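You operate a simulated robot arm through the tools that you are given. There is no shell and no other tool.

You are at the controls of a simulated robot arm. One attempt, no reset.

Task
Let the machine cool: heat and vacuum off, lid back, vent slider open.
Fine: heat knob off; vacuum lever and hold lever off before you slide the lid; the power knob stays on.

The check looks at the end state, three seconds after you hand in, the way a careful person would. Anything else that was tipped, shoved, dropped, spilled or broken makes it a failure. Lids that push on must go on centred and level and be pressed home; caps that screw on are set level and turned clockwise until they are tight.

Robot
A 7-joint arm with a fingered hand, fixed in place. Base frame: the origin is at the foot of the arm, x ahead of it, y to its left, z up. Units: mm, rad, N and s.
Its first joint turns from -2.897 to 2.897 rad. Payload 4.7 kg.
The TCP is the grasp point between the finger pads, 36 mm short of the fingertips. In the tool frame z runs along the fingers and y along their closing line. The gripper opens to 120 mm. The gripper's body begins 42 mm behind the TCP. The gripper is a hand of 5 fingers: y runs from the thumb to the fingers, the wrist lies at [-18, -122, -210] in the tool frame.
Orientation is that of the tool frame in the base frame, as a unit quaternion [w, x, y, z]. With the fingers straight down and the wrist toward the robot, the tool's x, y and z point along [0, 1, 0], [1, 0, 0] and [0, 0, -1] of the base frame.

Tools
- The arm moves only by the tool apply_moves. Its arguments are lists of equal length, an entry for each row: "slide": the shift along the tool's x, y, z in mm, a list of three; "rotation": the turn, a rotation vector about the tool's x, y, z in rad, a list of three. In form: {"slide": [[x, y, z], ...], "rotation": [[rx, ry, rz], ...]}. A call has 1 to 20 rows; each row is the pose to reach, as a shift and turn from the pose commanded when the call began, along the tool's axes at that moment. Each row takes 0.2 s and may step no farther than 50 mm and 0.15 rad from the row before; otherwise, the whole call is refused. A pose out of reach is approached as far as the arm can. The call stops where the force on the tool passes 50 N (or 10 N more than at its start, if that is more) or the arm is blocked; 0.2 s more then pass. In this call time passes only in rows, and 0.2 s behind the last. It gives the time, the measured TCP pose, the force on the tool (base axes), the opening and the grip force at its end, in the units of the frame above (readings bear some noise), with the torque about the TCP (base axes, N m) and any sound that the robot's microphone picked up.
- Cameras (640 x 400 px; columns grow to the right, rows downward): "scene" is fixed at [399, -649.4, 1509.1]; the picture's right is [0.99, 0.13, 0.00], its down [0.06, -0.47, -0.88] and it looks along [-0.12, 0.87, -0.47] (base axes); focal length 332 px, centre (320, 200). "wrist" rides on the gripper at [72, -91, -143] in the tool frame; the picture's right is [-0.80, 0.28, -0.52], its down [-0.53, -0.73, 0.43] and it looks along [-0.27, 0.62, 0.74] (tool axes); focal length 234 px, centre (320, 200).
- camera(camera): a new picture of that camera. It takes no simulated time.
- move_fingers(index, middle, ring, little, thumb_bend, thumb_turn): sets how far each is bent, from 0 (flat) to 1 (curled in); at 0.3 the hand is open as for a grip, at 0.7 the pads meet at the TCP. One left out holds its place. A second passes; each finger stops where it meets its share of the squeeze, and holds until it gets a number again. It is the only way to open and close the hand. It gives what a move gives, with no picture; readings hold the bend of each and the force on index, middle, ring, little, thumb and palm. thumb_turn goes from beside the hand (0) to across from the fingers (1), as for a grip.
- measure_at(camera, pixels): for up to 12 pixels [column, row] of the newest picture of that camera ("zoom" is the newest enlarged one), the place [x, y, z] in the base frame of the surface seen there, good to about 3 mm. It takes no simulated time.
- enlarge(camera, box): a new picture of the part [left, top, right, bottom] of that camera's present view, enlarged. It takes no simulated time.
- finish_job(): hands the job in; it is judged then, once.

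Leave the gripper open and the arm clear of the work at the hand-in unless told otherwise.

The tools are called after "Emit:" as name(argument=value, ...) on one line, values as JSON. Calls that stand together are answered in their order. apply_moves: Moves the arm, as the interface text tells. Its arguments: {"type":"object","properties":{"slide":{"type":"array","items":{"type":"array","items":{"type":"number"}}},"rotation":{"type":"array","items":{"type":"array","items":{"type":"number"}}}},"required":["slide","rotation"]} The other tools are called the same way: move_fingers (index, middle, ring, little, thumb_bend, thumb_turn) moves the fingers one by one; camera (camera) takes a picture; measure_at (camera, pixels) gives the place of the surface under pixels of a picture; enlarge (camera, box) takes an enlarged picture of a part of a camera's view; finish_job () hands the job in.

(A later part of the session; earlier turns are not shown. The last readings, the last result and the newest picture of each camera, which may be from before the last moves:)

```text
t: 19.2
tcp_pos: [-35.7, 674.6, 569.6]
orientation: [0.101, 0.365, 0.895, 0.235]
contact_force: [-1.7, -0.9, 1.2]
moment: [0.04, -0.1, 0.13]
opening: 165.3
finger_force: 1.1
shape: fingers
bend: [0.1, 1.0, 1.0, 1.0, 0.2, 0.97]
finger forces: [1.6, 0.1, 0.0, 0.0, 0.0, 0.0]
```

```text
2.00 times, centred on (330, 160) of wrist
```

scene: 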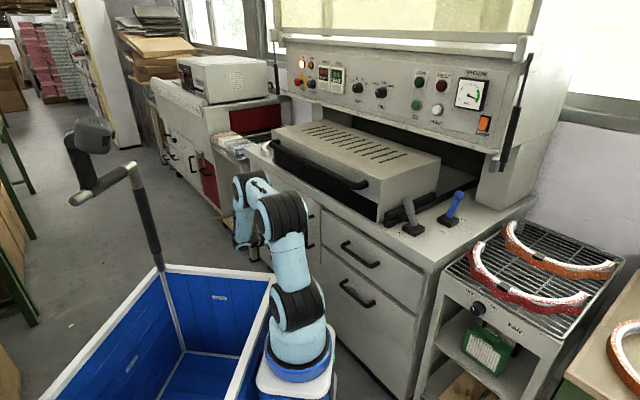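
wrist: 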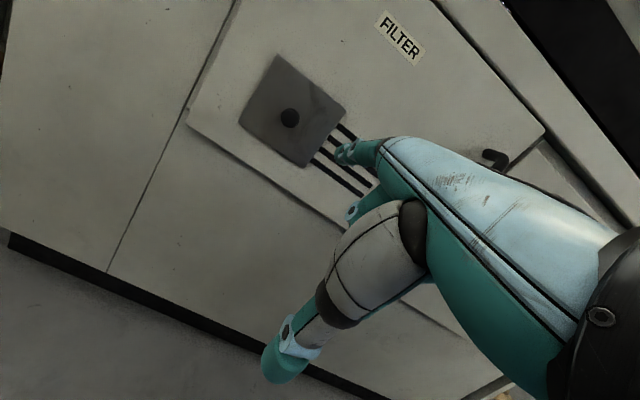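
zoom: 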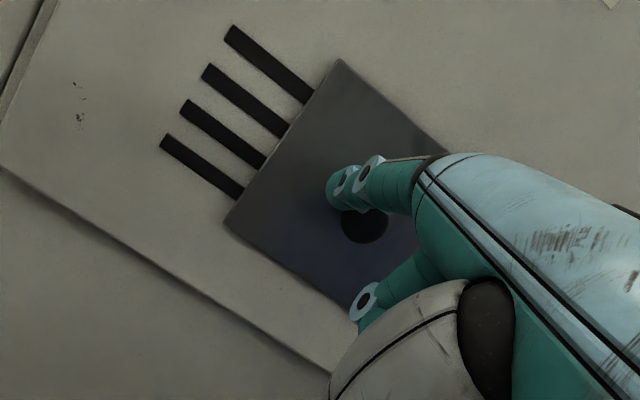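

It slides back right just as freely (~2 N). Continuing right to find that stop.

Emit:
apply_moves(slide=[[-8, 0, 0], [-16, 0, 0], [-24, 0, 0], [-32, 0, 0], [-40, 0, 0]], rotation=[[0, 0, 0], [0, 0, 0], [0, 0, 0], [0, 0, 0], [0, 0, 0]])

Emit:
enlarge(camera="wrist", box=[140, 20, 480, 260])

```text
t: 20.4
tcp_pos: [-9.1, 646.5, 570.4]
orientation: [0.1, 0.365, 0.896, 0.235]
contact_force: [0.2, 0.2, -0.7]
moment: [-0.02, 0.01, 0.14]
opening: 165.5
finger_force: 0.7
shape: fingers
bend: [0.1, 1.0, 1.0, 1.0, 0.2, 0.97]
finger forces: [1.3, 0.0, 0.1, 0.1, 0.0, 0.0]
```

```text
1.67 times, centred on (310, 140) of wrist
```

zoom: 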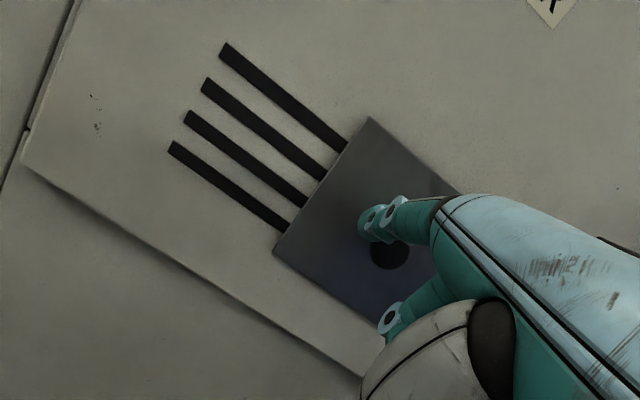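

I'll measure the plate again, then push a little more.

Emit:
measure_at(camera="zoom", pixels=[[368, 120], [276, 250], [225, 46], [172, 146], [390, 255]])

Emit:
apply_moves(slide=[[-6, 0, 0], [-12, 0, 0], [-18, 0, 0], [-24, 0, 0], [-30, 0, 0]], rotation=[[0, 0, 0], [0, 0, 0], [0, 0, 0], [0, 0, 0], [0, 0, 0]])

Emit:
enlarge(camera="wrist", box=[140, 20, 480, 260])

```text
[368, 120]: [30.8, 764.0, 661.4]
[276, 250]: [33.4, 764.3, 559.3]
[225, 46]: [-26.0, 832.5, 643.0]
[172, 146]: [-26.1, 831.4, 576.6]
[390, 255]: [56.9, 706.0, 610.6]
```

```text
t: 21.6
tcp_pos: [11.7, 626.2, 570.6]
orientation: [0.101, 0.366, 0.895, 0.235]
contact_force: [-7.4, 5.5, 0.6]
moment: [-0.19, -0.33, 0.8]
opening: 167.0
finger_force: 4.3
shape: fingers
bend: [0.09, 1.0, 1.0, 1.0, 0.2, 0.97]
finger forces: [8.9, 0.0, 0.1, 0.1, 0.1, 0.1]
```

```text
1.67 times, centred on (310, 140) of wrist
```

zoom: 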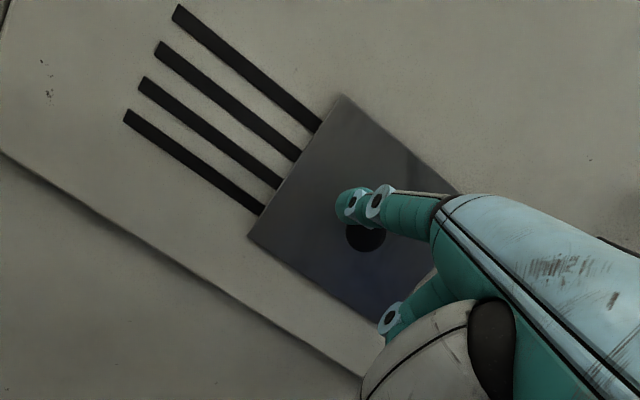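

Resistance now (~9 N): right end stop. Measuring the plate there.

Emit:
measure_at(camera="zoom", pixels=[[343, 98], [250, 237], [176, 10], [128, 115], [365, 237]])

```text
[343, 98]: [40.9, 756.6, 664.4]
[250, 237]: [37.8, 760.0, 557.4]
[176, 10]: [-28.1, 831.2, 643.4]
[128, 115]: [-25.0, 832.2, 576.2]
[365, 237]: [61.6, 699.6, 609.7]
```

Full travel: plate centre from u≈-560 (left stop) to -450 (right stop); it started at -468. Before deciding on its final position I want to be sure there is no other vent slider. I'll release the knob, retreat and rise to z≈1250 to view the lid, panel and the left side.

Emit:
apply_moves(slide=[[6, 0, 0], [6, -43, -25], [6, -86.6, -50], [-7, -62, -88], [-20, -38, -126], [-33, -13, -165], [-45, 11, -203], [-58, 35, -241], [-71, 60, -280], [-83, 84, -318], [-96, 109, -356], [-109, 133, -394], [-121, 157, -433], [-134, 182, -471], [-147, 206, -509], [-160, 231, -547], [-172, 255, -586], [-185, 279, -624]], rotation=[[0, 0, 0], [0, 0, 0], [0, 0, 0], [0, 0, 0], [0, 0, 0], [0, 0, 0], [0, 0, 0], [0, 0, 0], [0, 0, 0], [0, 0, 0], [0, 0, 0], [0, 0, 0], [0, 0, 0], [0, 0, 0], [0, 0, 0], [0, 0, 0], [0, 0, 0], [0, 0, 0]])

Emit:
camera(camera="wrist")

Emit:
camera(camera="scene")

```text
refused: row 3 steps farther than a row can; nothing moved
```

```text
taken
```

wrist: 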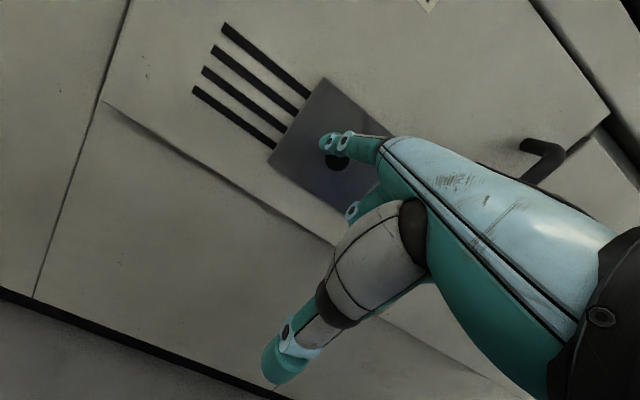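

```text
taken
```

scene: 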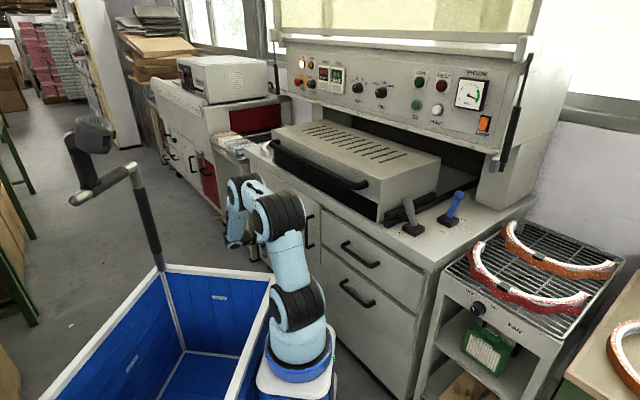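

Row 3 was 0.3 mm too long; nothing moved. I'll resend with shorter steps.

Emit:
apply_moves(slide=[[6, 0, 0], [6, -42, -24], [6, -84, -48], [-7, -62, -88], [-20, -38, -126], [-33, -13, -165], [-45, 11, -203], [-58, 35, -241], [-71, 60, -280], [-83, 84, -318], [-96, 109, -356], [-109, 133, -394], [-121, 157, -433], [-134, 182, -471], [-147, 206, -509], [-160, 231, -547], [-172, 255, -586], [-185, 279, -624]], rotation=[[0, 0, 0], [0, 0, 0], [0, 0, 0], [0, 0, 0], [0, 0, 0], [0, 0, 0], [0, 0, 0], [0, 0, 0], [0, 0, 0], [0, 0, 0], [0, 0, 0], [0, 0, 0], [0, 0, 0], [0, 0, 0], [0, 0, 0], [0, 0, 0], [0, 0, 0], [0, 0, 0]])

Emit:
camera(camera="wrist")

Emit:
camera(camera="scene")

```text
t: 25.4
tcp_pos: [94.2, 453.6, 1251.7]
orientation: [0.101, 0.364, 0.896, 0.234]
contact_force: [-0.3, 0.8, 0.1]
moment: [-0.02, -0.07, -0.04]
opening: 165.9
finger_force: 0.1
shape: fingers
bend: [0.1, 1.0, 1.0, 1.0, 0.2, 0.97]
finger forces: [0.0, 0.0, 0.0, 0.0, 0.1, 0.0]
```

```text
taken
```

wrist: 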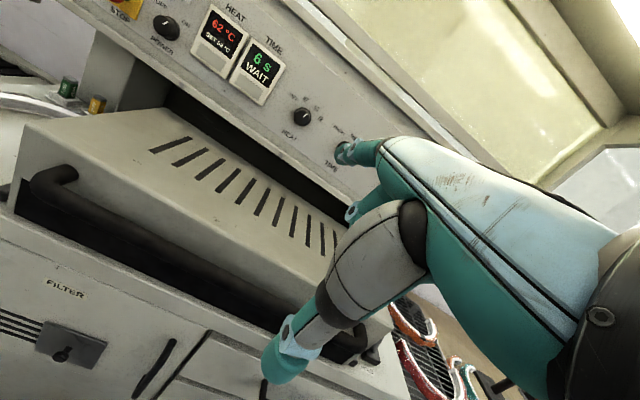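

```text
taken
```

scene: 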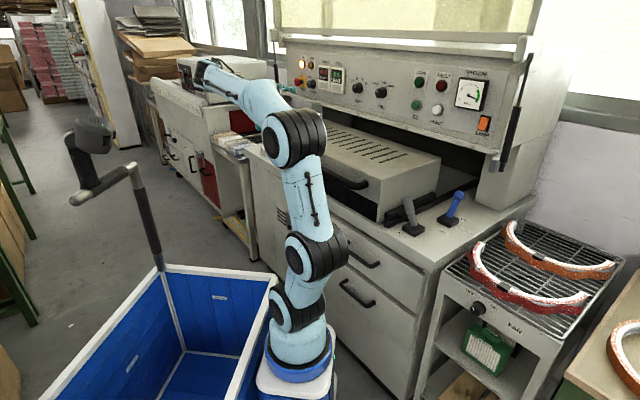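

Good overview. I'll enlarge the heat knob at (303,117), power knob at (167,28), and the lid's left edge.

Emit:
enlarge(camera="wrist", box=[110, 0, 370, 163])

Emit:
enlarge(camera="wrist", box=[0, 50, 260, 213])

Emit:
enlarge(camera="wrist", box=[0, 220, 240, 400])

```text
2.45 times, centred on (240, 82) of wrist
```

zoom: 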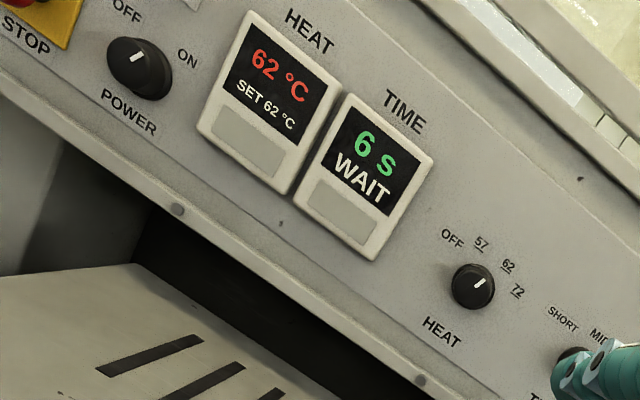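

```text
2.45 times, centred on (130, 132) of wrist
```

zoom: 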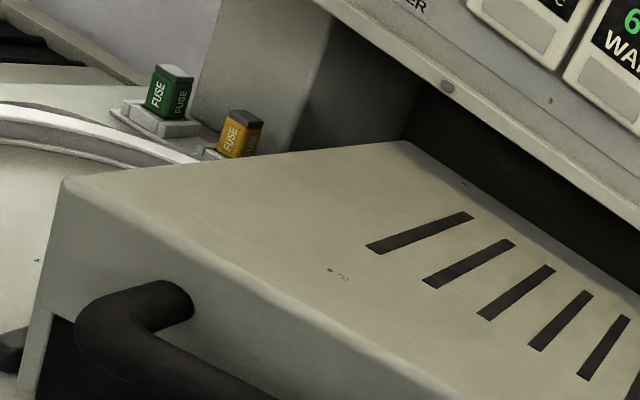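

```text
2.22 times, centred on (120, 310) of wrist
```

zoom: 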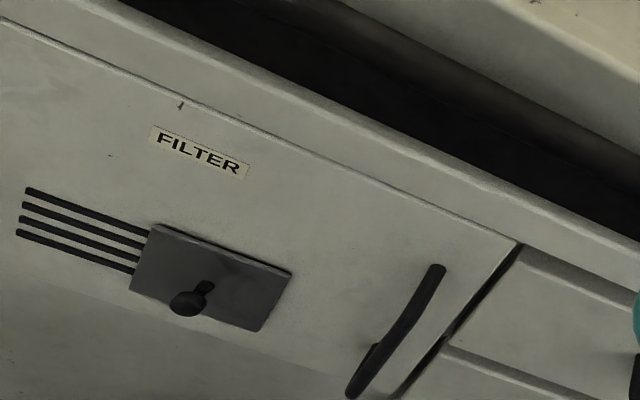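

The heat knob's pointer is at 62 (OFF is about 80° counter-clockwise); the power knob points to ON. No other slider exists on the lid or front. Next, I'll go over toward the levers, rotating the tool back to straight down, at z≈1157, to look at them from close range.

Emit:
apply_moves(slide=[[-45, 4, 14], [-91, 8, 29], [-136, 11, 43], [-182, 15, 57], [-227, 19, 72], [-273, 23, 86], [-318, 26, 100], [-364, 30, 115], [-409, 34, 129]], rotation=[[0.058, 0, 0], [0.116, 0, 0], [0.175, 0, 0], [0.233, 0, 0], [0.291, 0, 0], [0.349, 0, 0], [0.407, 0, 0], [0.466, 0, 0], [0.524, 0, 0]])

Emit:
camera(camera="wrist")

Emit:
camera(camera="scene")

```text
t: 27.4
tcp_pos: [451.6, 233.8, 1164.3]
orientation: [0.003, 0.376, 0.927, -0.004]
contact_force: [2.5, -2.1, 1.0]
moment: [0.22, 0.16, 0.05]
opening: 165.8
finger_force: 0.1
shape: fingers
bend: [0.1, 1.0, 1.0, 1.0, 0.2, 0.97]
finger forces: [0.0, 0.0, 0.0, 0.1, 0.1, 0.1]
```

```text
taken
```

wrist: 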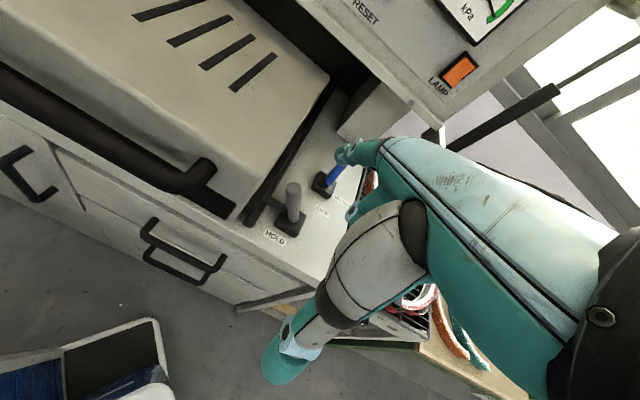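

```text
taken
```

scene: 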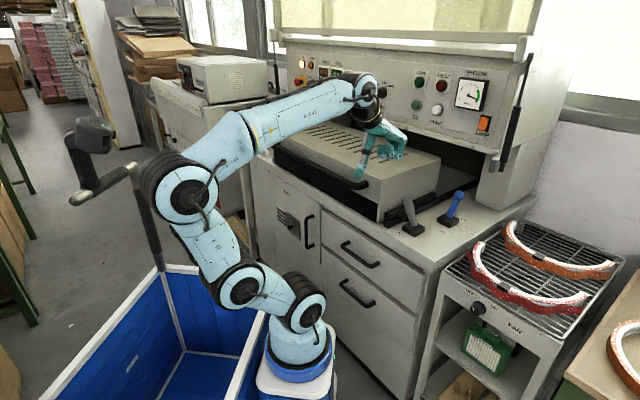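

The arm's elbow has swung toward the crank handle of the bin (scene (100-135,180)). I'll measure the separation before going on, and enlarge the levers.

Emit:
measure_at(camera="scene", pixels=[[180, 190], [150, 170], [145, 185], [135, 172], [100, 190], [90, 140], [75, 150], [215, 250], [205, 150], [300, 310]])

Emit:
enlarge(camera="wrist", box=[220, 110, 400, 260])

Emit:
enlarge(camera="scene", box=[60, 100, 260, 225])

```text
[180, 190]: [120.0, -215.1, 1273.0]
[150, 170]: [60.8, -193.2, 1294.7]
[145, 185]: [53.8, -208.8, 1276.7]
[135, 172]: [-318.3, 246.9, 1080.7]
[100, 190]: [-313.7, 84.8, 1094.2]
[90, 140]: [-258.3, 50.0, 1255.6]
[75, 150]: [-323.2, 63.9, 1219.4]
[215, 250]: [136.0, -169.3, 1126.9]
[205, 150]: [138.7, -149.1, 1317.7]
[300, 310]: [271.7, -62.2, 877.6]
```

```text
2.67 times, centred on (310, 185) of wrist
```

zoom: 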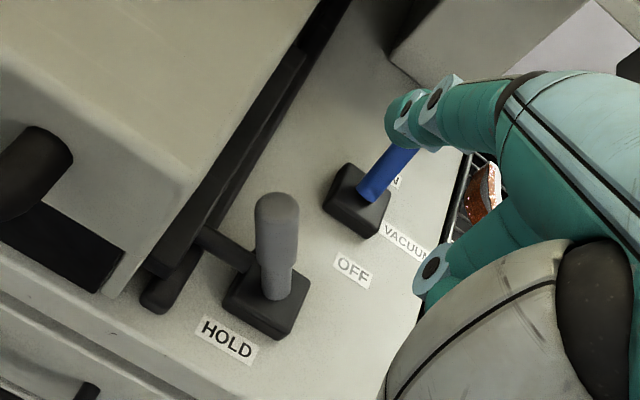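

```text
3.20 times, centred on (160, 162) of scene
```

zoom: 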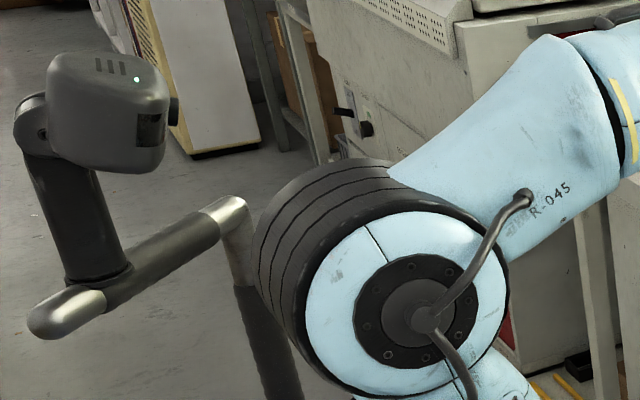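

The elbow is over 300 mm from the bin's camera mast, fine. In the wrist zoom the HOLD lever is at (275,240), VACUUM lever at (385,170). I'll measure their tops and bases for exact tilt.

Emit:
measure_at(camera="zoom", pixels=[[277, 203], [277, 215], [275, 250], [272, 285], [272, 295], [265, 320], [228, 340], [210, 245], [160, 295], [365, 190], [395, 155], [352, 270]])

Emit:
enlarge(camera="wrist", box=[250, 160, 330, 260])

```text
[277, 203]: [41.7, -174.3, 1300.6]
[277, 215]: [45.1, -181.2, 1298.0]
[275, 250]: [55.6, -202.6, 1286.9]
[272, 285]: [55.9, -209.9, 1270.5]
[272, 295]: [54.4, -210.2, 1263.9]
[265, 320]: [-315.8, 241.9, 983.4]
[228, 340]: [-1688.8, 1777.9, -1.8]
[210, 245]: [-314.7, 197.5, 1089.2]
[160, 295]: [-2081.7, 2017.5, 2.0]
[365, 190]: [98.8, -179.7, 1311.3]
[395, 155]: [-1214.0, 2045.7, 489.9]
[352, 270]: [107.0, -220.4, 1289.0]
```

```text
4.00 times, centred on (290, 210) of wrist
```

zoom: 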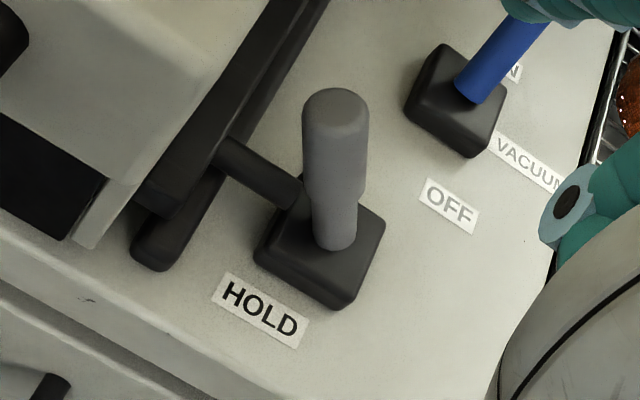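

The newest zoom then was the scene one; now I have a wrist zoom of the levers. Measuring there.

Emit:
measure_at(camera="zoom", pixels=[[335, 100], [335, 130], [335, 180], [335, 235], [320, 270], [265, 310], [245, 165], [165, 240], [485, 80], [505, 40], [455, 140], [448, 205]])

Emit:
measure_at(camera="wrist", pixels=[[330, 80], [190, 160], [210, 165], [100, 120], [240, 205], [325, 90], [5, 20]])

```text
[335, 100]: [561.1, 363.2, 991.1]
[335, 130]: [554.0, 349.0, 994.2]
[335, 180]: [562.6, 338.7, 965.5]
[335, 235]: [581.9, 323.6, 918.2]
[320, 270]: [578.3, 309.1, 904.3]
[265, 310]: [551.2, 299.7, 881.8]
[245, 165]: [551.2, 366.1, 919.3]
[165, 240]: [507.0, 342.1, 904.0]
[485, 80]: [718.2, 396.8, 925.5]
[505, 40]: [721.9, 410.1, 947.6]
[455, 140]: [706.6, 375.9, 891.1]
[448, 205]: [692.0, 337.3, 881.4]
```

```text
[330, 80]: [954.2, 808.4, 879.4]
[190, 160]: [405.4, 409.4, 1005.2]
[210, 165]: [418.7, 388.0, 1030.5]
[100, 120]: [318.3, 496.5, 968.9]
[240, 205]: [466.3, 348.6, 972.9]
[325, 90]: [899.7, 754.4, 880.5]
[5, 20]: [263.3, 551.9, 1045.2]
```

The HOLD lever leans purely to -u (left, toward the lid carriage) by ~26°, so "off" means swinging it right. The VACUUM lever leans back (ON), OFF is toward the front. I'll measure my curled knuckles to plan clearances for pushing HOLD with the index finger.

Emit:
enlarge(camera="wrist", box=[240, 110, 440, 260])

Emit:
measure_at(camera="wrist", pixels=[[340, 155], [345, 147], [352, 157], [372, 150], [350, 212], [355, 218], [360, 205], [378, 190], [395, 200], [350, 220], [275, 370], [385, 142]])

```text
2.67 times, centred on (340, 185) of wrist
```

zoom: 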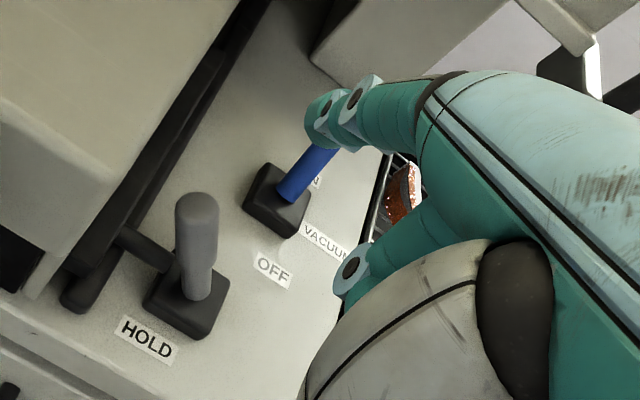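

```text
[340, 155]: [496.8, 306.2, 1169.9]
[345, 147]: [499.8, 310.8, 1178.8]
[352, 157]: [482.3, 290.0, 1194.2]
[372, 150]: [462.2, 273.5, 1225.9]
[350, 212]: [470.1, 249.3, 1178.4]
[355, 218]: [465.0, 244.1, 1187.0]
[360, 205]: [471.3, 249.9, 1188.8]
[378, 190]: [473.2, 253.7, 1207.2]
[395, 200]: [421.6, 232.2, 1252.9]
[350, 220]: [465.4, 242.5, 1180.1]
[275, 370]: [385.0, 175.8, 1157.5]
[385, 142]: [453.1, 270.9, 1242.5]
```

Curled knuckles stay well behind the index tip, good. Plan: pitch 30°, bring the extended index to the left of the HOLD lever (between lever and lid wall, TCP u≈120), at z≈923, first staying at v≈500, then forward.

Emit:
apply_moves(slide=[[6, 2.5, 40], [11, 5, 80], [17, 7.5, 120], [23, 10, 160], [28, 12.5, 200], [34, 15, 241]], rotation=[[-0.087, 0, 0], [-0.175, 0, 0], [-0.262, 0, 0], [-0.349, 0, 0], [-0.436, 0, 0], [-0.524, 0, 0]])

Emit:
camera(camera="wrist")

Emit:
camera(camera="scene")

```text
t: 28.8
tcp_pos: [436.9, 264.4, 921.5]
orientation: [0.1, 0.364, 0.895, 0.237]
contact_force: [0.2, 0.0, -0.4]
moment: [0.02, 0.03, 0.01]
opening: 165.9
finger_force: 0.1
shape: fingers
bend: [0.1, 1.0, 1.0, 1.0, 0.2, 0.97]
finger forces: [0.1, 0.1, 0.1, 0.0, 0.1, 0.1]
```

```text
taken
```

wrist: 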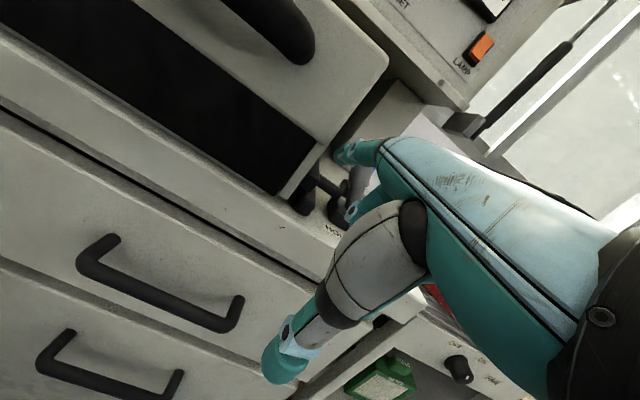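

```text
taken
```

scene: 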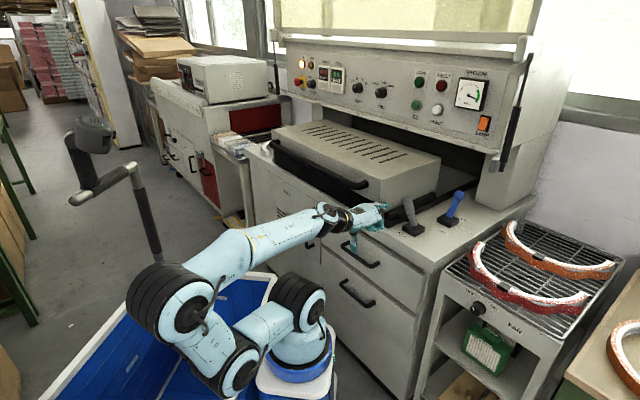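

The hand is in place, but the elbow has swung low over the bin. I'll measure elbow positions relative to the bin rim, and zoom on the hand/lever.

Emit:
measure_at(camera="scene", pixels=[[165, 300], [190, 315], [230, 375], [250, 365], [210, 385], [265, 330], [300, 300], [245, 340], [145, 330], [100, 350]])

Emit:
enlarge(camera="scene", box=[330, 170, 490, 270])

Emit:
enlarge(camera="scene", box=[110, 230, 350, 400])

```text
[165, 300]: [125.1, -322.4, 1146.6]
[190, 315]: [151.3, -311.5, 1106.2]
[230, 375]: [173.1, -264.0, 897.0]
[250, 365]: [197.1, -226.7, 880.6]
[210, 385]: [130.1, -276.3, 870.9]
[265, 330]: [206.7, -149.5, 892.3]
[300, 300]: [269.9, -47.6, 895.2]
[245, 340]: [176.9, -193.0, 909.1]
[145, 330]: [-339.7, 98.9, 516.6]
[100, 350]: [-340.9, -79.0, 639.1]
```

```text
4.00 times, centred on (410, 220) of scene
```

zoom: 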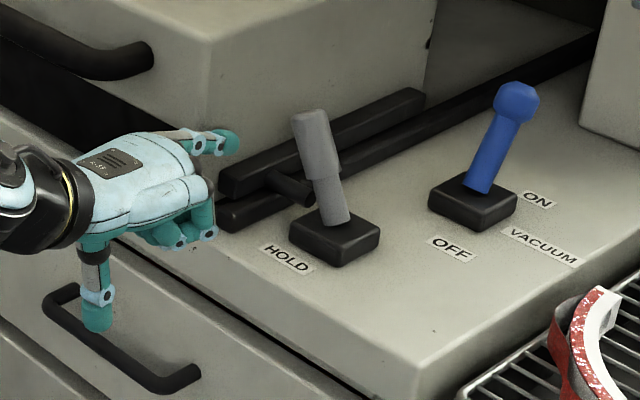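

```text
2.35 times, centred on (230, 315) of scene
```

zoom: 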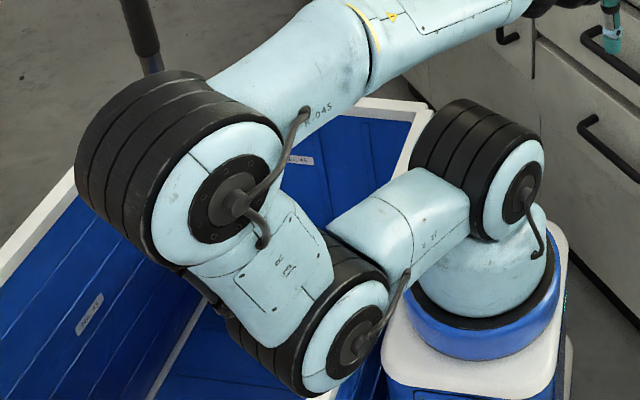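

Elbow is about 120 mm above the bin rim – fine. The index lies between the lid wall and the HOLD lever line. Next: forward 69 mm so the fingertip passes beside the lever.

Emit:
apply_moves(slide=[[0, 20, 11.5], [0, 40, 23], [0, 60, 34.5]], rotation=[[0, 0, 0], [0, 0, 0], [0, 0, 0]])

Emit:
enlarge(camera="scene", box=[330, 170, 490, 270])

Emit:
enlarge(camera="wrist", box=[220, 90, 420, 260])

```text
t: 29.6
tcp_pos: [486.0, 312.9, 919.1]
orientation: [0.1, 0.365, 0.895, 0.235]
contact_force: [-0.1, 0.3, -0.1]
moment: [0.01, 0.0, -0.01]
opening: 165.8
finger_force: 0.1
shape: fingers
bend: [0.1, 1.0, 1.0, 1.0, 0.2, 0.97]
finger forces: [0.0, 0.0, 0.0, 0.0, 0.0, 0.0]
```

```text
4.00 times, centred on (410, 220) of scene
```

zoom: 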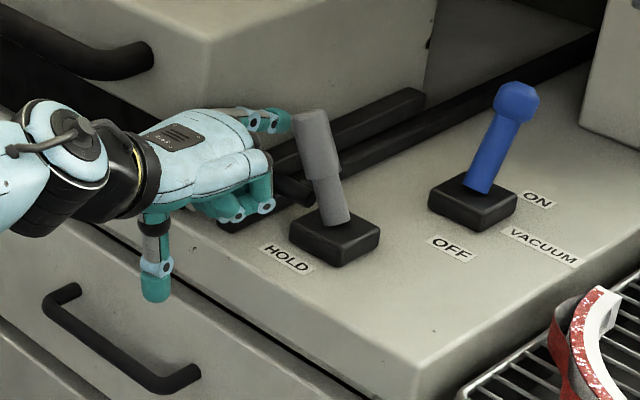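

```text
2.35 times, centred on (320, 175) of wrist
```

zoom: 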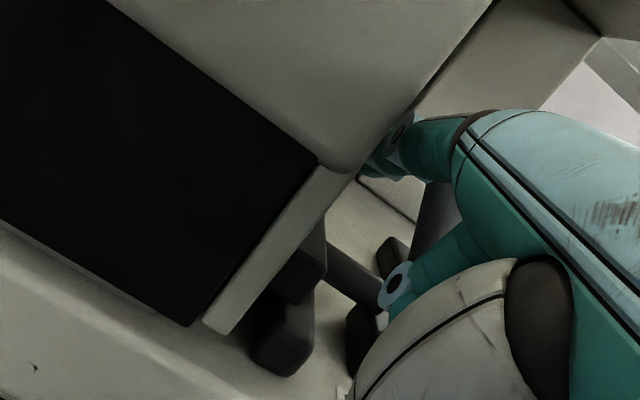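

The index is beside the lever, no contact. Now push right in 8–10 mm steps to swing HOLD off.

Emit:
apply_moves(slide=[[-10, 0, 0], [-20, 0, 0], [-30, 0, 0], [-40, 0, 0], [-50, 0, 0], [-60, 0, 0]], rotation=[[0, 0, 0], [0, 0, 0], [0, 0, 0], [0, 0, 0], [0, 0, 0], [0, 0, 0]])

Emit:
enlarge(camera="scene", box=[330, 170, 490, 270])

```text
t: 31.0
tcp_pos: [530.9, 271.1, 921.8]
orientation: [0.1, 0.365, 0.895, 0.235]
contact_force: [0.1, 0.0, 0.7]
moment: [0.0, 0.02, -0.02]
opening: 166.2
finger_force: 0.0
shape: fingers
bend: [0.1, 1.0, 1.0, 1.0, 0.2, 0.97]
finger forces: [0.1, 0.0, 0.0, 0.0, 0.0, 0.0]
```

```text
4.00 times, centred on (410, 220) of scene
```

zoom: 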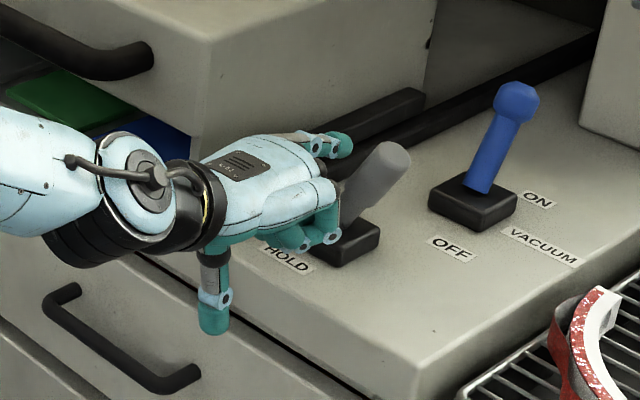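

HOLD snapped over to the right. I also notice green/blue things at zoom (60,105)/(150,150) that were dark before; I'll look at the whole scene.

Emit:
camera(camera="scene")

Emit:
enlarge(camera="scene", box=[250, 110, 450, 260])

```text
taken
```

scene: 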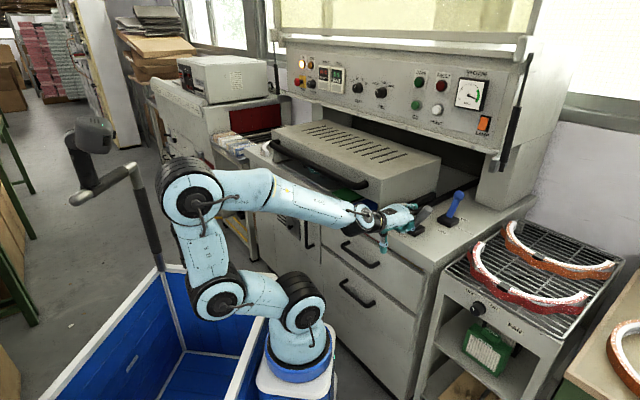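

```text
2.67 times, centred on (350, 185) of scene
```

zoom: 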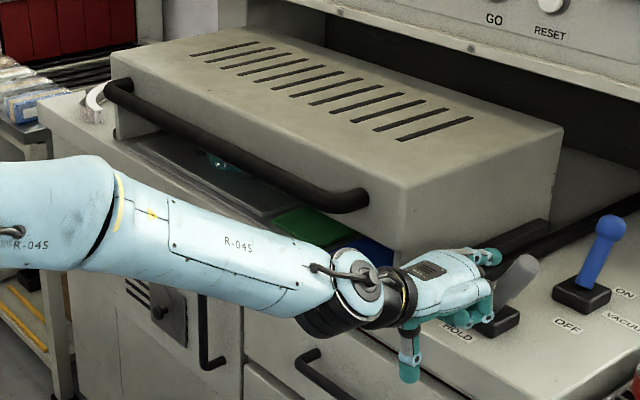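

The dark front flap under the lid has dropped away (interior visible), and HOLD is released. Now the VACUUM lever: I'll measure the ball, the hood's lower edge and the right column to plan a straddle grasp from above.

Emit:
measure_at(camera="scene", pixels=[[458, 195], [462, 198], [456, 191], [450, 215], [480, 190], [478, 172], [500, 200], [470, 146], [495, 153], [440, 135], [430, 215], [420, 222]])

Emit:
enlarge(camera="scene", box=[400, 100, 560, 240])

```text
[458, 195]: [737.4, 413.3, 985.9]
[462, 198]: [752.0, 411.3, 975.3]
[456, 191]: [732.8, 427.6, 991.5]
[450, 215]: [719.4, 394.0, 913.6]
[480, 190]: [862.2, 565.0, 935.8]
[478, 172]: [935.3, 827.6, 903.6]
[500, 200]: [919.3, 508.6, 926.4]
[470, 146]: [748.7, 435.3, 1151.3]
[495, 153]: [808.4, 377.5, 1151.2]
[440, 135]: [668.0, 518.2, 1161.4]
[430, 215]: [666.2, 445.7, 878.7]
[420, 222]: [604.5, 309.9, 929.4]
```

```text
2.86 times, centred on (480, 170) of scene
```

zoom: 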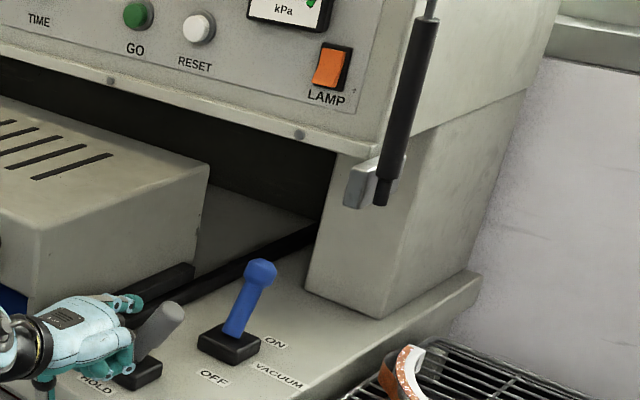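

Hood edge is at v≈838, z≈1151; the ball centre is about (u 222, v 828, z 978). Plan: retreat from HOLD, rise, and tilt the hand to p≈-20° so the fingers hang nearly vertical; then hook the ball from behind and pull it forward, with the thumb passing above the HOLD lever.

Emit:
measure_at(camera="scene", pixels=[[427, 209], [431, 208], [424, 213]])

Emit:
apply_moves(slide=[[4, -39, -22.5], [4, -78, -45], [4, -58, -79.6], [4, -38, -114.3], [4, -18, -149], [4, 2, -183.6], [-9, 37, -162.5], [-19, 72, -141.5], [-28, 107.6, -120.3]], rotation=[[0, 0, 0], [0, 0, 0], [0.145, 0, 0], [0.29, 0, 0], [0.435, 0, 0], [0.58, 0, 0], [0.727, 0, 0], [0.873, 0, 0], [0.873, 0, 0]])

Emit:
move_fingers(index=0.15, middle=0.15, ring=0.15, little=0.15)

Emit:
camera(camera="scene")

Emit:
camera(camera="wrist")

```text
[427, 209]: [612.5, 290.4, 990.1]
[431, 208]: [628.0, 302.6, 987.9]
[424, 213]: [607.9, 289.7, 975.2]
```

```text
t: 33.0
tcp_pos: [593.9, 235.0, 1058.8]
orientation: [-0.112, 0.345, 0.926, -0.11]
contact_force: [-0.1, 0.5, -1.7]
moment: [-0.05, 0.09, 0.03]
opening: 165.7
finger_force: 0.1
shape: fingers
bend: [0.1, 1.0, 1.0, 1.0, 0.2, 0.97]
finger forces: [0.0, 0.0, 0.0, 0.1, 0.1, 0.1]
out of reach, approached as far as the arm can: row 4, 5, 6, 7, 8, 9
```

```text
t: 34.0
tcp_pos: [591.9, 234.7, 1059.8]
orientation: [-0.111, 0.345, 0.926, -0.108]
contact_force: [0.0, -0.8, 0.1]
moment: [-0.01, -0.01, 0.01]
opening: 157.7
finger_force: 0.1
shape: fingers
bend: [0.15, 0.15, 0.15, 0.15, 0.2, 0.97]
finger forces: [0.0, 0.1, 0.0, 0.0, 0.0, 0.0]
```

```text
taken
```

scene: 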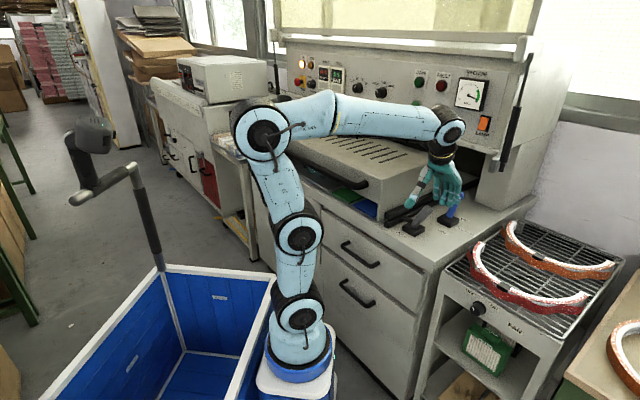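

```text
taken
```

wrist: 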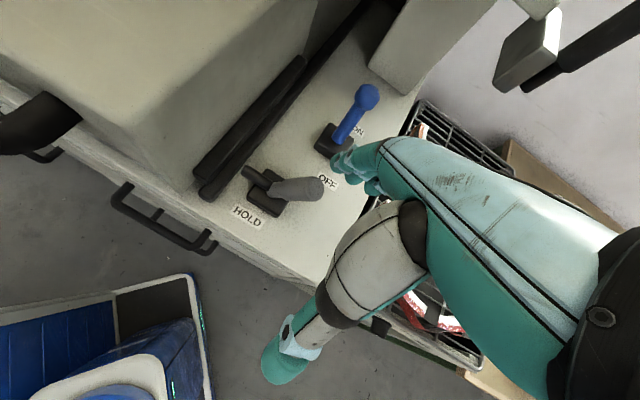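

The exact tilt was slightly out of reach, so the pose ended a bit off (u 253, tilt ~17°). I'll rotate back to straight down (p=0) and check the resulting pose before approaching.

Emit:
apply_moves(slide=[[0, 0, 0], [0, 0, 0], [0, 0, 0]], rotation=[[-0.12, 0, 0], [-0.24, 0, 0], [-0.349, 0, 0]])

```text
t: 34.8
tcp_pos: [596.4, 236.7, 1059.8]
orientation: [-0.049, 0.36, 0.93, 0.054]
contact_force: [0.7, -0.1, -0.2]
moment: [-0.02, -0.01, 0.05]
opening: 157.6
finger_force: 0.0
shape: fingers
bend: [0.15, 0.15, 0.15, 0.15, 0.2, 0.97]
finger forces: [0.1, 0.0, 0.0, 0.0, 0.1, 0.0]
```

The pose is near-level with small residual tilts. I'll correct the orientation and move to u≈165, v≈600, z≈1040, so that the ring/little fingers line up with the ball and the thumb clears HOLD on its left.

Emit:
apply_moves(slide=[[28, 4.5, 11], [57, 9, 21.5], [85, 13.4, 32.3]], rotation=[[0.021, -0.044, 0.016], [0.042, -0.088, 0.031], [0.062, -0.132, 0.047]])

Emit:
camera(camera="wrist")

Emit:
enlarge(camera="scene", box=[370, 120, 530, 240])

```text
t: 35.6
tcp_pos: [566.9, 276.2, 1049.8]
orientation: [-0.021, 0.372, 0.928, 0.024]
contact_force: [-0.4, 0.5, 0.0]
moment: [-0.01, 0.02, 0.0]
opening: 157.8
finger_force: 0.0
shape: fingers
bend: [0.15, 0.15, 0.15, 0.15, 0.2, 0.97]
finger forces: [0.1, 0.0, 0.0, 0.0, 0.0, 0.0]
out of reach, approached as far as the arm can: row 2, 3
```

```text
taken
```

wrist: 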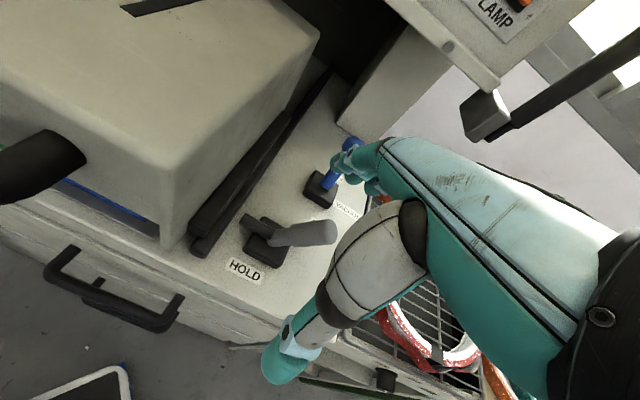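

```text
3.33 times, centred on (450, 180) of scene
```

zoom: 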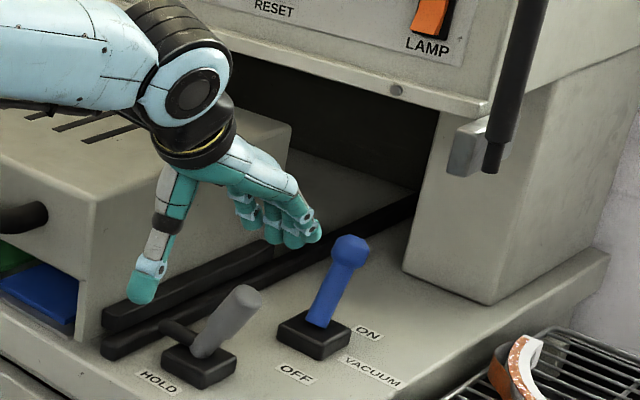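

Still at a joint limit in this branch (stopped at u≈205). I'll back up to the earlier comfortable pose region (u≈154, v≈485, z≈1164, level), and check whether it's reached there.

Emit:
apply_moves(slide=[[15, -26.6, -28.5], [30, -53, -57], [45, -80, -85.5], [60, -106.5, -114]], rotation=[[0.007, -0.014, 0.006], [0.014, -0.028, 0.012], [0.021, -0.042, 0.017], [0.028, -0.057, 0.023]])

Emit:
camera(camera="scene")

```text
t: 36.6
tcp_pos: [481.9, 193.0, 1135.7]
orientation: [-0.018, 0.375, 0.927, 0.017]
contact_force: [1.0, 0.6, -0.7]
moment: [-0.01, 0.09, 0.01]
opening: 157.9
finger_force: 0.0
shape: fingers
bend: [0.15, 0.15, 0.15, 0.15, 0.2, 0.97]
finger forces: [0.1, 0.0, 0.0, 0.0, 0.0, 0.0]
out of reach, approached as far as the arm can: row 1, 2, 3, 4
```

```text
taken
```

scene: 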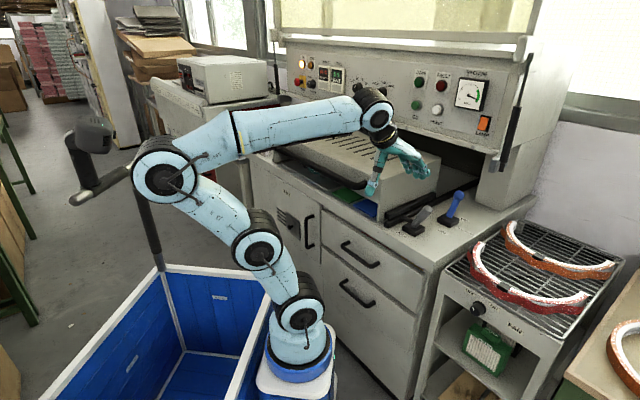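

It stays near u≈204. I'll test whether pitching up slightly (p≈+12°) frees the leftward motion.

Emit:
apply_moves(slide=[[0, 0, 0], [0, 0, 0], [15, 0, 0], [30, 0, 0], [45, 0, 0]], rotation=[[-0.1, 0, 0], [-0.2, 0, 0], [-0.2, 0, 0], [-0.2, 0, 0], [-0.2, 0, 0]])

```text
t: 37.8
tcp_pos: [462.6, 214.7, 1138.4]
orientation: [0.017, 0.373, 0.921, 0.112]
contact_force: [0.4, -0.1, -0.7]
moment: [-0.02, 0.01, 0.01]
opening: 158.0
finger_force: 0.1
shape: fingers
bend: [0.15, 0.15, 0.15, 0.15, 0.2, 0.97]
finger forces: [0.0, 0.0, 0.0, 0.0, 0.0, 0.0]
out of reach, approached as far as the arm can: row 4, 5
```

Leftward motion is limited close to the base. I'll try from farther out: move forward to v≈650 at z≈1108 (fingertips stay short of the hood edge at v=838), then see if left motion is possible there.

Emit:
apply_moves(slide=[[0, 40, 16], [0, 80, 32], [0, 120, 48], [0, 160, 63], [15, 160, 63], [30, 160, 63]], rotation=[[0, 0, 0], [0, 0, 0], [0, 0, 0], [0, 0, 0], [0, 0, 0], [0, 0, 0]])

Emit:
camera(camera="scene")

```text
t: 39.2
tcp_pos: [562.8, 305.8, 1098.8]
orientation: [0.017, 0.373, 0.921, 0.113]
contact_force: [0.0, 0.4, 0.2]
moment: [0.01, 0.0, 0.02]
opening: 158.2
finger_force: 0.1
shape: fingers
bend: [0.15, 0.15, 0.15, 0.15, 0.2, 0.97]
finger forces: [0.0, 0.0, 0.0, 0.0, 0.0, 0.0]
out of reach, approached as far as the arm can: row 1, 2, 3, 4, 5, 6
```

```text
taken
```

scene: 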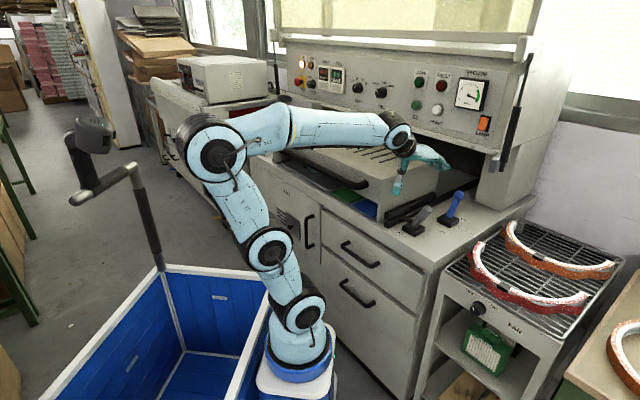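

The limit is a small residual roll. I'll test yawing the hand by about 0.3 rad about tool z here to see whether it frees up the arm.

Emit:
apply_moves(slide=[[0, 0, 0], [0, 0, 0], [0, 0, 0]], rotation=[[0, 0, 0.1], [0, 0, 0.2], [0, 0, 0.3]])

Emit:
apply_moves(slide=[[0, 0, 0], [0, 0, 0], [0, 0, 0], [0, 0, 0]], rotation=[[0, 0, -0.14], [0, 0, -0.28], [0, 0, -0.42], [0, 0, -0.55]])

```text
t: 40.0
tcp_pos: [561.6, 305.8, 1098.4]
orientation: [0.018, 0.373, 0.921, 0.112]
contact_force: [0.3, -0.1, -1.1]
moment: [0.0, 0.01, -0.02]
opening: 157.8
finger_force: 0.1
shape: fingers
bend: [0.15, 0.15, 0.15, 0.15, 0.2, 0.97]
finger forces: [0.0, 0.1, 0.0, 0.0, 0.0, 0.0]
out of reach, approached as far as the arm can: row 1, 2, 3
```

```text
t: 41.0
tcp_pos: [562.9, 305.8, 1096.0]
orientation: [0.047, 0.107, 0.988, 0.103]
contact_force: [-0.1, -1.0, -0.3]
moment: [0.0, 0.0, -0.02]
opening: 158.1
finger_force: 0.0
shape: fingers
bend: [0.15, 0.15, 0.15, 0.15, 0.2, 0.97]
finger forces: [0.1, 0.1, 0.1, 0.1, 0.0, 0.0]
```

Rotating clockwise is at a joint limit while counter-clockwise is free – the last joint is wound up. I'll back off toward the free area near (300,300,1200), keeping the present yaw, to let the arm unwind, then test yaw again.

Emit:
apply_moves(slide=[[42, -7.5, -19], [85, -15, -38], [127, -22, -58], [169, -30, -77], [212, -37, -96], [254, -45, -115]], rotation=[[0, 0, 0], [0, 0, 0], [0, 0, 0], [0, 0, 0], [0, 0, 0], [0, 0, 0]])

Emit:
apply_moves(slide=[[0, 0, 0], [0, 0, 0], [0, 0, 0], [0, 0, 0], [0, 0, 0]], rotation=[[0, 0, 0.11], [0, 0, 0.22], [0, 0, 0.33], [0, 0, 0.44], [0, 0, 0.55]])

Emit:
camera(camera="scene")

```text
t: 42.4
tcp_pos: [364.4, 296.0, 1156.6]
orientation: [0.046, 0.106, 0.988, 0.105]
contact_force: [0.4, 0.2, -0.5]
moment: [0.01, -0.02, 0.0]
opening: 158.2
finger_force: 0.1
shape: fingers
bend: [0.15, 0.15, 0.15, 0.15, 0.2, 0.97]
finger forces: [0.0, 0.0, 0.1, 0.0, 0.0, 0.0]
out of reach, approached as far as the arm can: row 5, 6
```

```text
t: 43.6
tcp_pos: [401.8, 267.3, 1117.0]
orientation: [-0.045, 0.315, 0.937, 0.142]
contact_force: [-0.6, -0.1, 0.5]
moment: [0.01, 0.01, 0.02]
opening: 157.9
finger_force: 0.1
shape: fingers
bend: [0.15, 0.15, 0.15, 0.15, 0.2, 0.97]
finger forces: [0.0, 0.0, 0.0, 0.0, 0.1, 0.0]
out of reach, approached as far as the arm can: row 1, 2, 3, 4, 5
```

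```text
taken
```

scene: 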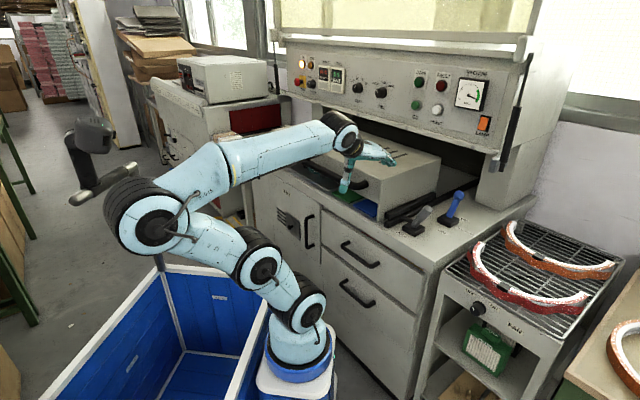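

The joint is wound up, confirmed. I'll measure the elbow and wrist positions to understand how the hand bends relative to the forearm, so I can unwind it.

Emit:
measure_at(camera="scene", pixels=[[155, 225], [263, 270], [303, 310], [345, 137], [225, 165], [300, 140], [350, 150], [370, 155]])

Emit:
enlarge(camera="scene", box=[90, 90, 410, 370])

```text
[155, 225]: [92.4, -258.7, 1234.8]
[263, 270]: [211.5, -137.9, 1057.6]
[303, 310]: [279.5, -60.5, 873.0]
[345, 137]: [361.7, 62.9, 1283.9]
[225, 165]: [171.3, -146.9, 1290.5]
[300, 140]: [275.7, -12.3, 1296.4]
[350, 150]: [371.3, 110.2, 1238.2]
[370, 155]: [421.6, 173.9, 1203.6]
```

```text
1.43 times, centred on (250, 230) of scene
```

zoom: 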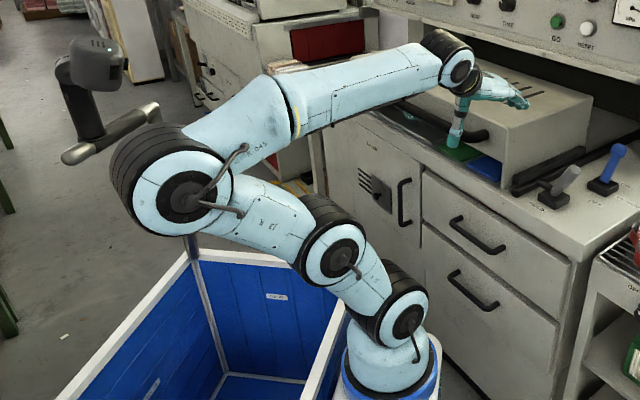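

The limit is at hand-yaw ≈ forearm azimuth. Farther to the right the azimuth is smaller, so the vacuum lever (u≈222) is reachable with yaw ≈50°. I'll tuck the thumb so it won't touch HOLD, and move to staging u≈232, v≈600, z≈1060, level.

Emit:
move_fingers(thumb_bend=1.0)

Emit:
apply_moves(slide=[[-32.5, 18.7, 10.6], [-65, 37.4, 21.3], [-97.4, 56, 32], [-130, 74.7, 42.6], [-162.4, 93.4, 53.2]], rotation=[[0.047, -0.036, 0.01], [0.095, -0.073, 0.02], [0.142, -0.109, 0.029], [0.19, -0.146, 0.039], [0.237, -0.182, 0.049]])

Emit:
camera(camera="wrist")

Emit:
enlarge(camera="scene", box=[370, 100, 530, 240])

```text
t: 44.6
tcp_pos: [401.2, 266.8, 1118.2]
orientation: [-0.046, 0.314, 0.938, 0.142]
contact_force: [-0.9, 0.6, -0.3]
moment: [0.01, 0.0, -0.02]
opening: 44.3
finger_force: 0.0
shape: fingers
bend: [0.15, 0.15, 0.15, 0.15, 1.0, 1.0]
finger forces: [0.0, 0.0, 0.1, 0.1, 0.0, 0.0]
```

```text
t: 45.8
tcp_pos: [590.5, 261.0, 1060.6]
orientation: [0.001, 0.34, 0.94, 0.001]
contact_force: [-0.4, 1.3, 0.9]
moment: [0.02, -0.05, -0.04]
opening: 44.2
finger_force: 0.1
shape: fingers
bend: [0.15, 0.15, 0.15, 0.15, 1.0, 1.0]
finger forces: [0.0, 0.1, 0.1, 0.0, 0.0, 0.1]
```

```text
taken
```

wrist: 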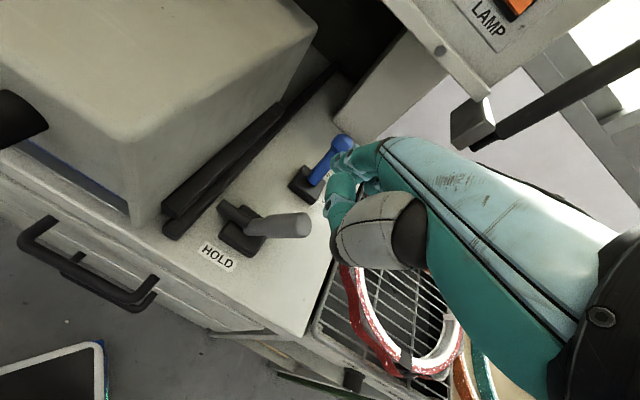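

```text
2.86 times, centred on (450, 170) of scene
```

zoom: 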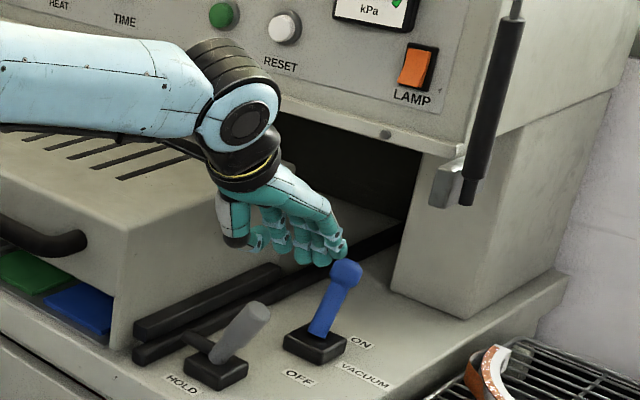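

Pose reached with no limit flagged. I'll measure the fingertips and thumb relative to the ball.

Emit:
enlarge(camera="wrist", box=[270, 110, 430, 270])

Emit:
measure_at(camera="zoom", pixels=[[345, 68], [350, 80], [300, 130], [300, 165], [322, 100], [325, 118], [385, 125], [285, 195], [335, 230], [260, 250]])

Emit:
measure_at(camera="wrist", pixels=[[343, 143], [340, 155], [345, 165], [335, 190], [332, 205], [340, 215], [305, 185]])

```text
2.50 times, centred on (350, 190) of wrist
```

zoom: 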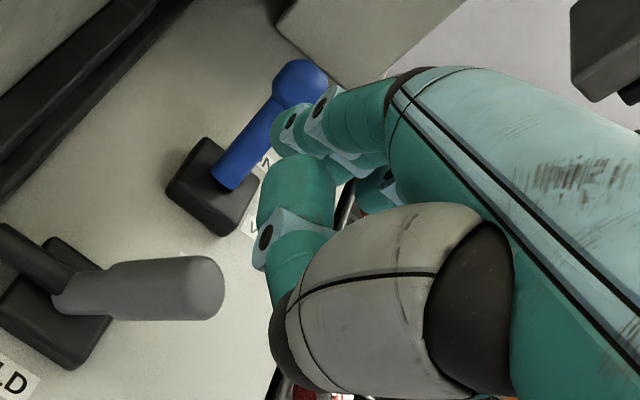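

```text
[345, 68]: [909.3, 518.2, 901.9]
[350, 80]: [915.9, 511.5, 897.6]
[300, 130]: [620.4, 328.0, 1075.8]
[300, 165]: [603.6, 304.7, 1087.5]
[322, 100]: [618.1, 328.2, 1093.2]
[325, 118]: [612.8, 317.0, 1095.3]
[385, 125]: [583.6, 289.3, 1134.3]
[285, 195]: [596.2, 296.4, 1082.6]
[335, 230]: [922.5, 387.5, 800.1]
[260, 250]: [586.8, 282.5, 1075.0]
```

```text
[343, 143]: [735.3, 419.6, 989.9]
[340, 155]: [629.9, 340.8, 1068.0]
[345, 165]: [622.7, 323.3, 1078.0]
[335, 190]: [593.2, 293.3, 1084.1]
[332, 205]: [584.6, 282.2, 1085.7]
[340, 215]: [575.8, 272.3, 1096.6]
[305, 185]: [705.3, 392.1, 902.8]
```

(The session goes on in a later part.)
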